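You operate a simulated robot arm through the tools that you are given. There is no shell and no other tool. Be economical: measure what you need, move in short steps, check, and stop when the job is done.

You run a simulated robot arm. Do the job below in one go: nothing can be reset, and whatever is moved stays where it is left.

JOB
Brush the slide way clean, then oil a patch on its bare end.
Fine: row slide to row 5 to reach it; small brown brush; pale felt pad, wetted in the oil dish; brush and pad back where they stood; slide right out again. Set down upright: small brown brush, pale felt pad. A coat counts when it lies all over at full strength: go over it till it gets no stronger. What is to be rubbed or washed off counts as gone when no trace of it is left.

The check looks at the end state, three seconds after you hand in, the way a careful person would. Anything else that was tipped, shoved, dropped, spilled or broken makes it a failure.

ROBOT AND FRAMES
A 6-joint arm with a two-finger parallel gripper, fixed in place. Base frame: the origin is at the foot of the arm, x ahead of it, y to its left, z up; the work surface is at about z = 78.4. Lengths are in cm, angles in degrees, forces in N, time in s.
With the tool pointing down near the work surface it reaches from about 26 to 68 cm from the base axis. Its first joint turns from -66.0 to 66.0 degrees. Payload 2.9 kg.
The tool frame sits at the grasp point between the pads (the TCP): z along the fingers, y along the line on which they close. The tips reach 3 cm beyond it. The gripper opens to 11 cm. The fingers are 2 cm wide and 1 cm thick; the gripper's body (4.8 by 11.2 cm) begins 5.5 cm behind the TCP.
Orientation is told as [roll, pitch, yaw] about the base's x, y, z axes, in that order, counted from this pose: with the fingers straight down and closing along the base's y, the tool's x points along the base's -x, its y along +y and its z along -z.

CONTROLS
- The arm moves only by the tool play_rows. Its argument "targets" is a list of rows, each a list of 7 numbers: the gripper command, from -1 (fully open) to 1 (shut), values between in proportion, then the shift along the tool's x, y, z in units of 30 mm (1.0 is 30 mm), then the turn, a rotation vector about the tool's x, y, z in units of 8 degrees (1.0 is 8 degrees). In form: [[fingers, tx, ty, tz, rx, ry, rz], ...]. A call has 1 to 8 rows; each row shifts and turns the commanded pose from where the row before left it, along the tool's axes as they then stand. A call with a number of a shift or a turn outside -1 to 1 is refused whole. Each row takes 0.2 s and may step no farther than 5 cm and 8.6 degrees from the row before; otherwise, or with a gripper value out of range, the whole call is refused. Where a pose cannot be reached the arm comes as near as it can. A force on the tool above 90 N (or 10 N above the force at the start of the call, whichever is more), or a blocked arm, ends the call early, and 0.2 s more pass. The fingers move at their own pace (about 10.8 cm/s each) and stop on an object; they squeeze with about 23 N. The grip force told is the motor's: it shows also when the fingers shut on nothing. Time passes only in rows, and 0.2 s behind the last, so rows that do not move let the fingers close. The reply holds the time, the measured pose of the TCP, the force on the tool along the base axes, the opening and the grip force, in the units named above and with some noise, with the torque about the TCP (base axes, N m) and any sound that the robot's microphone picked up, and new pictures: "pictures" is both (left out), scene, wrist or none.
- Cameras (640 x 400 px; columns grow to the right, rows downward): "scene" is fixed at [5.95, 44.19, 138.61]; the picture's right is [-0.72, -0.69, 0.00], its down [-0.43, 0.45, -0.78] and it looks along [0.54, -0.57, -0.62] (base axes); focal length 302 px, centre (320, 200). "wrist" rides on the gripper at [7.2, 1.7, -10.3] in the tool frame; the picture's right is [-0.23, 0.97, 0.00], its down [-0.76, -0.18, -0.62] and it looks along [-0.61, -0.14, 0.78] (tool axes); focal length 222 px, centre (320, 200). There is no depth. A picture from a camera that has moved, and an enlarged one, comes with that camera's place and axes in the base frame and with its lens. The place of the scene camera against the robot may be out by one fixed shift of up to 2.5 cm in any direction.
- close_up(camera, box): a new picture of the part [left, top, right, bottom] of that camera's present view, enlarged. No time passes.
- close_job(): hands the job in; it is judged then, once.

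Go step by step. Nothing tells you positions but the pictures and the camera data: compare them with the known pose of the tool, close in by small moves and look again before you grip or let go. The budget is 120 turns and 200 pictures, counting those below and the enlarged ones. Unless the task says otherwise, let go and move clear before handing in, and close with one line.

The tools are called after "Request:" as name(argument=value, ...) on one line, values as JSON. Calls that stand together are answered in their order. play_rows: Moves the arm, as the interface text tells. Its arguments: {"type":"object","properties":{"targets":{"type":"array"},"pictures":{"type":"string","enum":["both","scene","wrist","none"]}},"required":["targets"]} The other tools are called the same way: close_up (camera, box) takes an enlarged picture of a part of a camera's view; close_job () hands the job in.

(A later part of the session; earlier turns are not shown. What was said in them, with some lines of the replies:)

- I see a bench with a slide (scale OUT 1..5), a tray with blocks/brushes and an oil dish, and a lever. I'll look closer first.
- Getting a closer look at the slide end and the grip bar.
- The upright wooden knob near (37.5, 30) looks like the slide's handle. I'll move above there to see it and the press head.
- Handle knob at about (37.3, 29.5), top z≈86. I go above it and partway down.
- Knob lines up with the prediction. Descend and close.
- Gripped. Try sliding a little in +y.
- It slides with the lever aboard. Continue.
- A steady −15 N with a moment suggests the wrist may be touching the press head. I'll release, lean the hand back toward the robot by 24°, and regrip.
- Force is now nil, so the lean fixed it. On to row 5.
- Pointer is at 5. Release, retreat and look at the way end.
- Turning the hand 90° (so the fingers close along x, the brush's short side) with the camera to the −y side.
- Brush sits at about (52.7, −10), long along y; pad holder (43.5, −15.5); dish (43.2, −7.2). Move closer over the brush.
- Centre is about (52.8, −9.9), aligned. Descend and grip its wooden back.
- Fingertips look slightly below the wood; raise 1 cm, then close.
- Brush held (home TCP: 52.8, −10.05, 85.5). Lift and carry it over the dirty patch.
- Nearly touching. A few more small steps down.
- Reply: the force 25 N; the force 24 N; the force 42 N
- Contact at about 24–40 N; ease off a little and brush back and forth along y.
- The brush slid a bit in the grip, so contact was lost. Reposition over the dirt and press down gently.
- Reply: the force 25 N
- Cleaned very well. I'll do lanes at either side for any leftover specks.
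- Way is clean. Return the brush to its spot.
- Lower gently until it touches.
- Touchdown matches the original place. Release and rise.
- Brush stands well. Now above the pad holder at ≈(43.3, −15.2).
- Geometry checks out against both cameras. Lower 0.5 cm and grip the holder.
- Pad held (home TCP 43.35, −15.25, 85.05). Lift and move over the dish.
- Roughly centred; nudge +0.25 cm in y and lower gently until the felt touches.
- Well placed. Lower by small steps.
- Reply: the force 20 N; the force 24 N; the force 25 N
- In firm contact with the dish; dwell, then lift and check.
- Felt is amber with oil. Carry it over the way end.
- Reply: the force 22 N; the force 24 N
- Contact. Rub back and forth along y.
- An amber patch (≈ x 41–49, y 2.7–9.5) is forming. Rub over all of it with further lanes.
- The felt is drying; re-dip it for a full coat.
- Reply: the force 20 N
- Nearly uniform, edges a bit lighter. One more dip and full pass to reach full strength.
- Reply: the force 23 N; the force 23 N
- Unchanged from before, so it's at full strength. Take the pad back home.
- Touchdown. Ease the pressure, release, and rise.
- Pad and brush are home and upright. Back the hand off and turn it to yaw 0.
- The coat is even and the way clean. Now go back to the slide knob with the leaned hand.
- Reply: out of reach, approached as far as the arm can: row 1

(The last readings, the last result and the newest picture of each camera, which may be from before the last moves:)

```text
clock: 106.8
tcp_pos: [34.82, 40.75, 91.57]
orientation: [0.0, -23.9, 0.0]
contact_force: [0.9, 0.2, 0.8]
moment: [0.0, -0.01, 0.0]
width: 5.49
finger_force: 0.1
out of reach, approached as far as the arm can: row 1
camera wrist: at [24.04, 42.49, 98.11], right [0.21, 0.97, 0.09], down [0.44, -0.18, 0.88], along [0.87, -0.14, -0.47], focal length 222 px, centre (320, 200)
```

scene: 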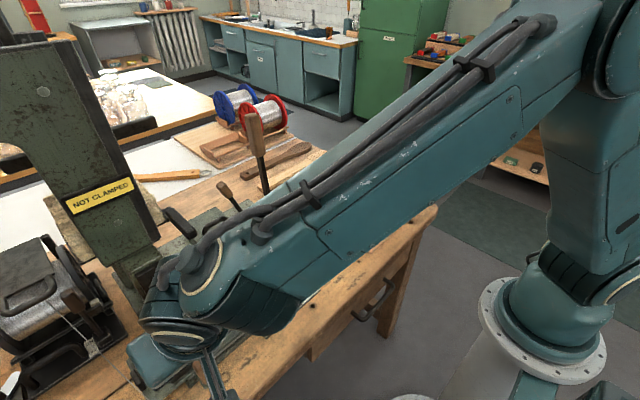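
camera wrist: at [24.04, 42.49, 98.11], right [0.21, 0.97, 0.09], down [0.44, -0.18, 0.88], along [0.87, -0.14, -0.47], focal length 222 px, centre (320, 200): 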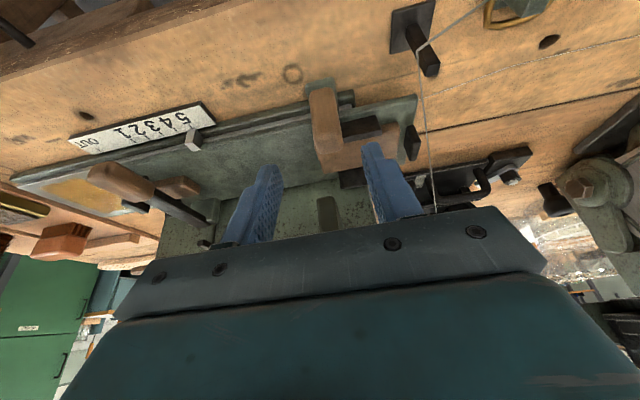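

Request:
play_rows(targets=[[0, 0.18, 0.09, 0.6, 0, 0, 0], [0, 0, 0, 0.6, 0, 0, 0], [0, 0, 0, 0.3, 0, 0, 0]], pictures="wrist")

```text
clock: 107.6
tcp_pos: [36.07, 40.99, 87.25]
orientation: [0.0, -24.0, 0.0]
contact_force: [-0.6, 0.8, -0.9]
moment: [0.0, 0.01, 0.01]
width: 5.52
finger_force: 0.1
camera wrist: at [25.37, 42.79, 93.81], right [0.21, 0.97, 0.09], down [0.44, -0.18, 0.88], along [0.87, -0.14, -0.47], focal length 222 px, centre (320, 200)
```

wrist: 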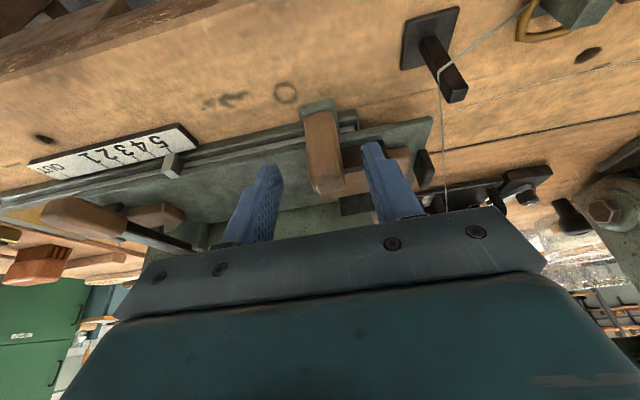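

Aligned around the knob; finish the descent, grip, and slide back in −y.

Request:
play_rows(targets=[[0, 0, 0, 0.3, 0, 0, 0], [1, 0, 0, 0, 0, 0, 0], [1, 0, 0, 0, 0, 0, 0], [1, 0, -0.3, 0, 0, 0, 0], [1, 0, -0.4, 0, 0, 0, 0], [1, 0, -0.4, 0, 0, 0, 0]], pictures="wrist")

```text
clock: 109.0
tcp_pos: [36.5, 37.77, 86.55]
orientation: [-0.1, -23.9, 0.0]
contact_force: [1.1, 3.7, -6.1]
moment: [-0.24, -0.32, -0.07]
width: 2.22
finger_force: 45.2
camera wrist: at [25.75, 39.47, 92.99], right [0.21, 0.97, 0.09], down [0.44, -0.18, 0.88], along [0.87, -0.14, -0.47], focal length 222 px, centre (320, 200)
```

wrist: 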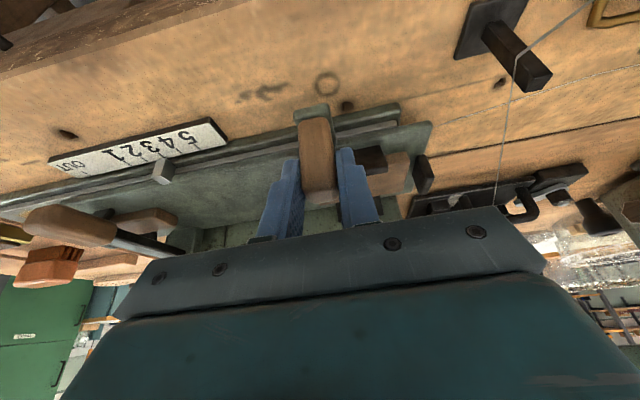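

Request:
play_rows(targets=[[1, 0, -0.5, 0, 0, 0, 0], [1, 0, -0.5, 0, 0, 0, 0], [1, 0, -0.5, 0, 0, 0, 0], [1, 0, -0.5, 0, 0, 0, 0], [1, 0, -0.5, 0, 0, 0, 0], [1, 0, -0.15, 0, 0, 0, 0]], pictures="wrist")

Request:
play_rows(targets=[[1, 0, -0.07, 0, 0, 0, 0], [1, 0, -0.07, 0, 0, 0, 0]], pictures="wrist")

Request:
close_up(camera="wrist", box=[60, 80, 300, 240])

```text
clock: 110.4
tcp_pos: [36.51, 29.69, 86.58]
orientation: [0.0, -24.1, 0.0]
contact_force: [2.6, -6.0, 1.6]
moment: [0.43, 0.21, 0.28]
width: 2.2
finger_force: 45.1
camera wrist: at [25.74, 31.48, 92.99], right [0.21, 0.97, 0.09], down [0.44, -0.18, 0.88], along [0.87, -0.14, -0.47], focal length 222 px, centre (320, 200)
```

wrist: 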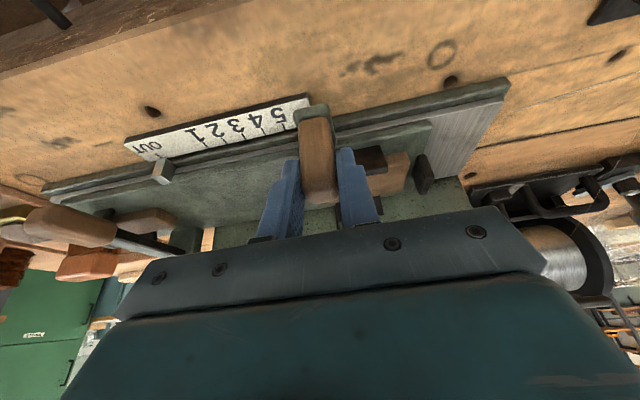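

```text
clock: 111.0
tcp_pos: [36.56, 29.5, 86.4]
orientation: [0.2, -24.0, 0.0]
contact_force: [8.3, 10.2, -9.2]
moment: [-0.83, -0.05, -0.5]
width: 2.19
finger_force: 45.3
camera wrist: at [25.73, 31.25, 93.0], right [0.21, 0.97, 0.1], down [0.44, -0.18, 0.88], along [0.87, -0.14, -0.47], focal length 222 px, centre (320, 200)
```

wrist: 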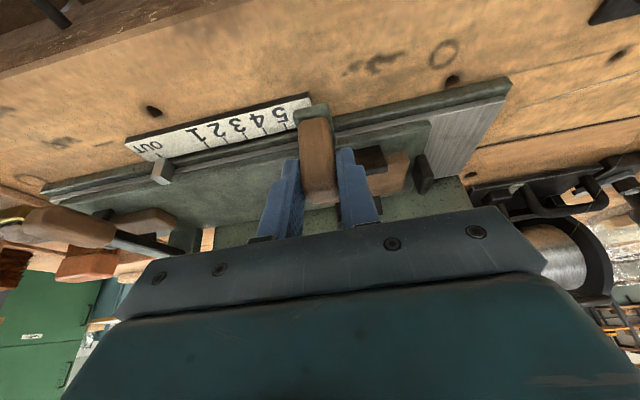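

```text
2.50 times, centred on (180, 160) of wrist
camera zoom: at [25.73, 31.25, 93.0], right [0.21, 0.97, 0.1], down [0.44, -0.18, 0.88], along [0.87, -0.14, -0.47], focal length 555 px, centre (670, 300)
```

zoom: 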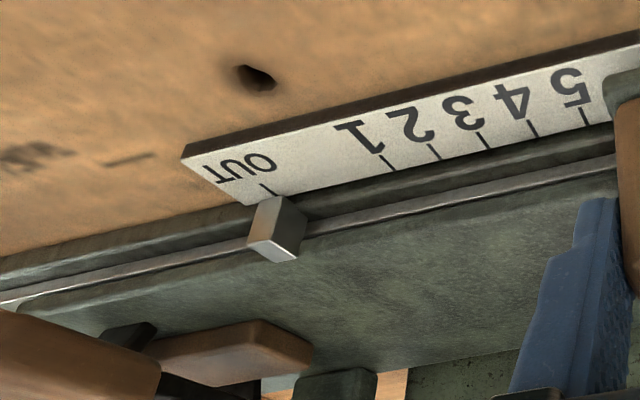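

At OUT with a stop force. A small extra push to confirm, then release and retreat.

Request:
play_rows(targets=[[1, 0, -0.05, 0, 0, 0, 0]], pictures="none")

Request:
play_rows(targets=[[0, 0, 0.05, 0, 0, 0, 0], [0, 0, 0.05, 0, 0, 0, 0], [-0.1, 0, 0, -0.6, 0, 0, 0], [-0.1, 0, 0, -1, 0, 0, 0], [-0.1, 0, 0, -1, 0, 0, 0], [-0.1, 0, 0, -0.7, 0, 1, 0], [-0.1, 0, -0.7, 0, 0, 1, 0], [-0.1, 0, -0.9, 0, 0, 1, 0]])

Request:
play_rows(targets=[[-0.1, 0, -0.9, -0.5, 0, 0, 0], [-0.1, 0, -0.9, -0.5, 0, 0, 0], [-0.1, 0, -0.9, -0.5, 0, 0, 0], [-0.1, 0, -0.9, -0.5, 0, 0, 0], [-0.1, 0, -0.9, -0.5, 0, 0, 0], [-0.1, 0, -0.9, -0.5, 0, 0, 0], [-0.1, 0, -0.9, 0, 0, 0, 0]])

Request:
close_up(camera="scene", box=[130, 190, 370, 390])

Request:
close_up(camera="wrist", box=[220, 60, 520, 230])

```text
clock: 111.4
tcp_pos: [36.68, 29.44, 86.48]
orientation: [0.3, -23.9, 0.0]
contact_force: [8.7, 23.9, -16.4]
moment: [-0.81, -0.58, -0.53]
width: 2.17
finger_force: 44.8
```

```text
clock: 113.2
tcp_pos: [32.56, 24.56, 95.66]
orientation: [0.0, 0.1, 0.2]
contact_force: [-0.6, -0.2, 0.1]
moment: [0.0, 0.02, -0.01]
width: 6.05
finger_force: 0.0
camera wrist: at [25.31, 26.38, 105.95], right [0.23, 0.97, 0.0], down [0.76, -0.18, 0.62], along [0.61, -0.14, -0.78], focal length 222 px, centre (320, 200)
```

scene: 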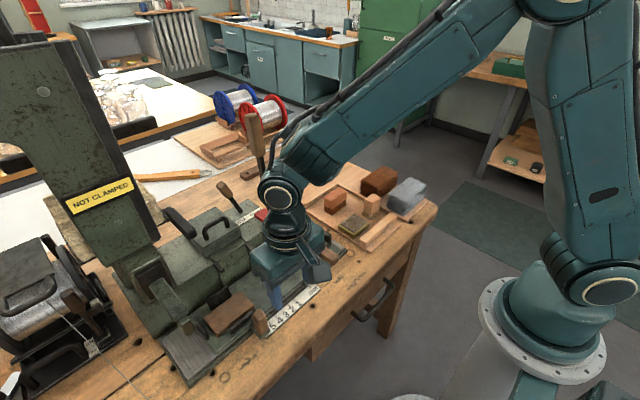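
wrist: 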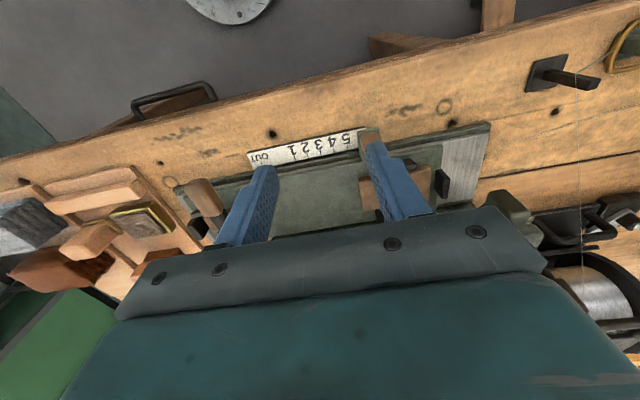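

```text
clock: 114.8
tcp_pos: [32.54, 5.79, 104.51]
orientation: [0.0, 0.0, 0.0]
contact_force: [0.2, 0.3, 0.2]
moment: [0.01, 0.03, 0.01]
width: 6.07
finger_force: 0.0
camera wrist: at [25.27, 7.59, 114.91], right [0.23, 0.97, 0.0], down [0.76, -0.18, 0.62], along [0.61, -0.14, -0.78], focal length 222 px, centre (320, 200)
```

scene: 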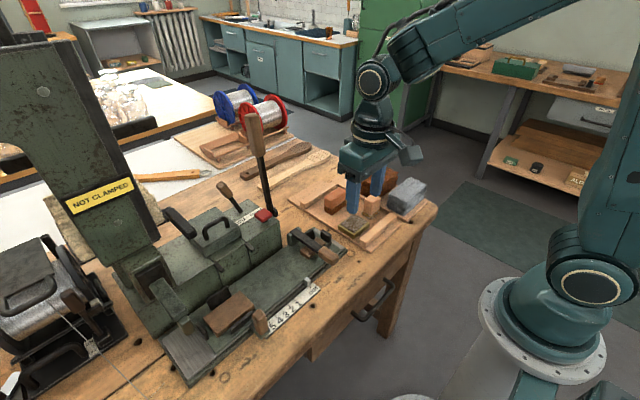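
wrist: 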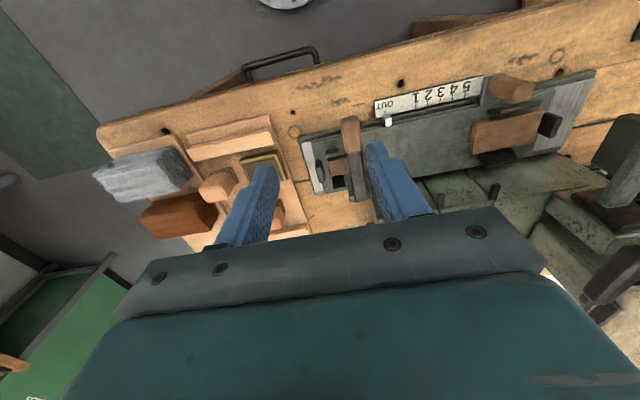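

```text
2.00 times, centred on (250, 290) of scene
camera zoom: at [5.95, 44.19, 138.61], right [-0.72, -0.69, 0.0], down [-0.43, 0.45, -0.78], along [0.54, -0.57, -0.62], focal length 604 px, centre (460, 20)
```

zoom: 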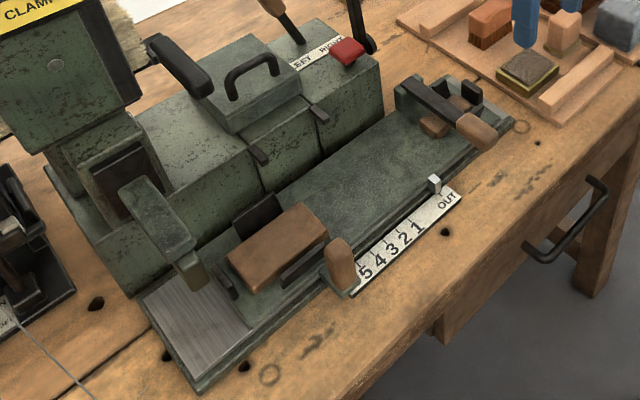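

```text
2.13 times, centred on (370, 145) of wrist
camera zoom: at [25.27, 7.59, 114.91], right [0.23, 0.97, 0.0], down [0.76, -0.18, 0.62], along [0.61, -0.14, -0.78], focal length 474 px, centre (213, 317)
```

zoom: 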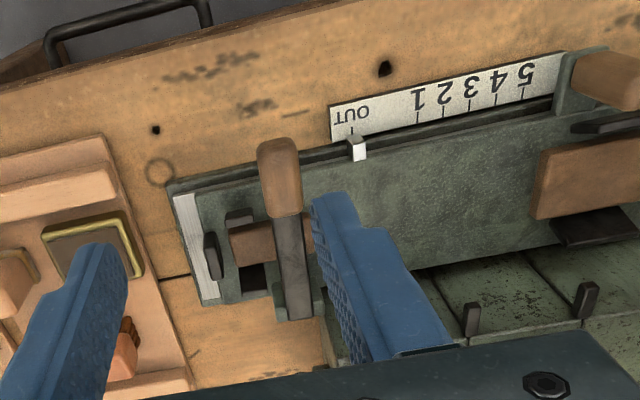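

The slide is fully out and the pointer is on OUT. Brush and pad stand upright in their places, and the arm is clear, so I'm handing in.

Request:
close_job()

```text
The job is handed in.
```

I brushed the slide way clean, oiled the patch on its bare end until it got no stronger, put the brush and pad back upright, and ran the slide right out; while I was moving the slide in, the wrist pressed on what I took to be the press head at about 15 N, and I saw nothing moved by it.
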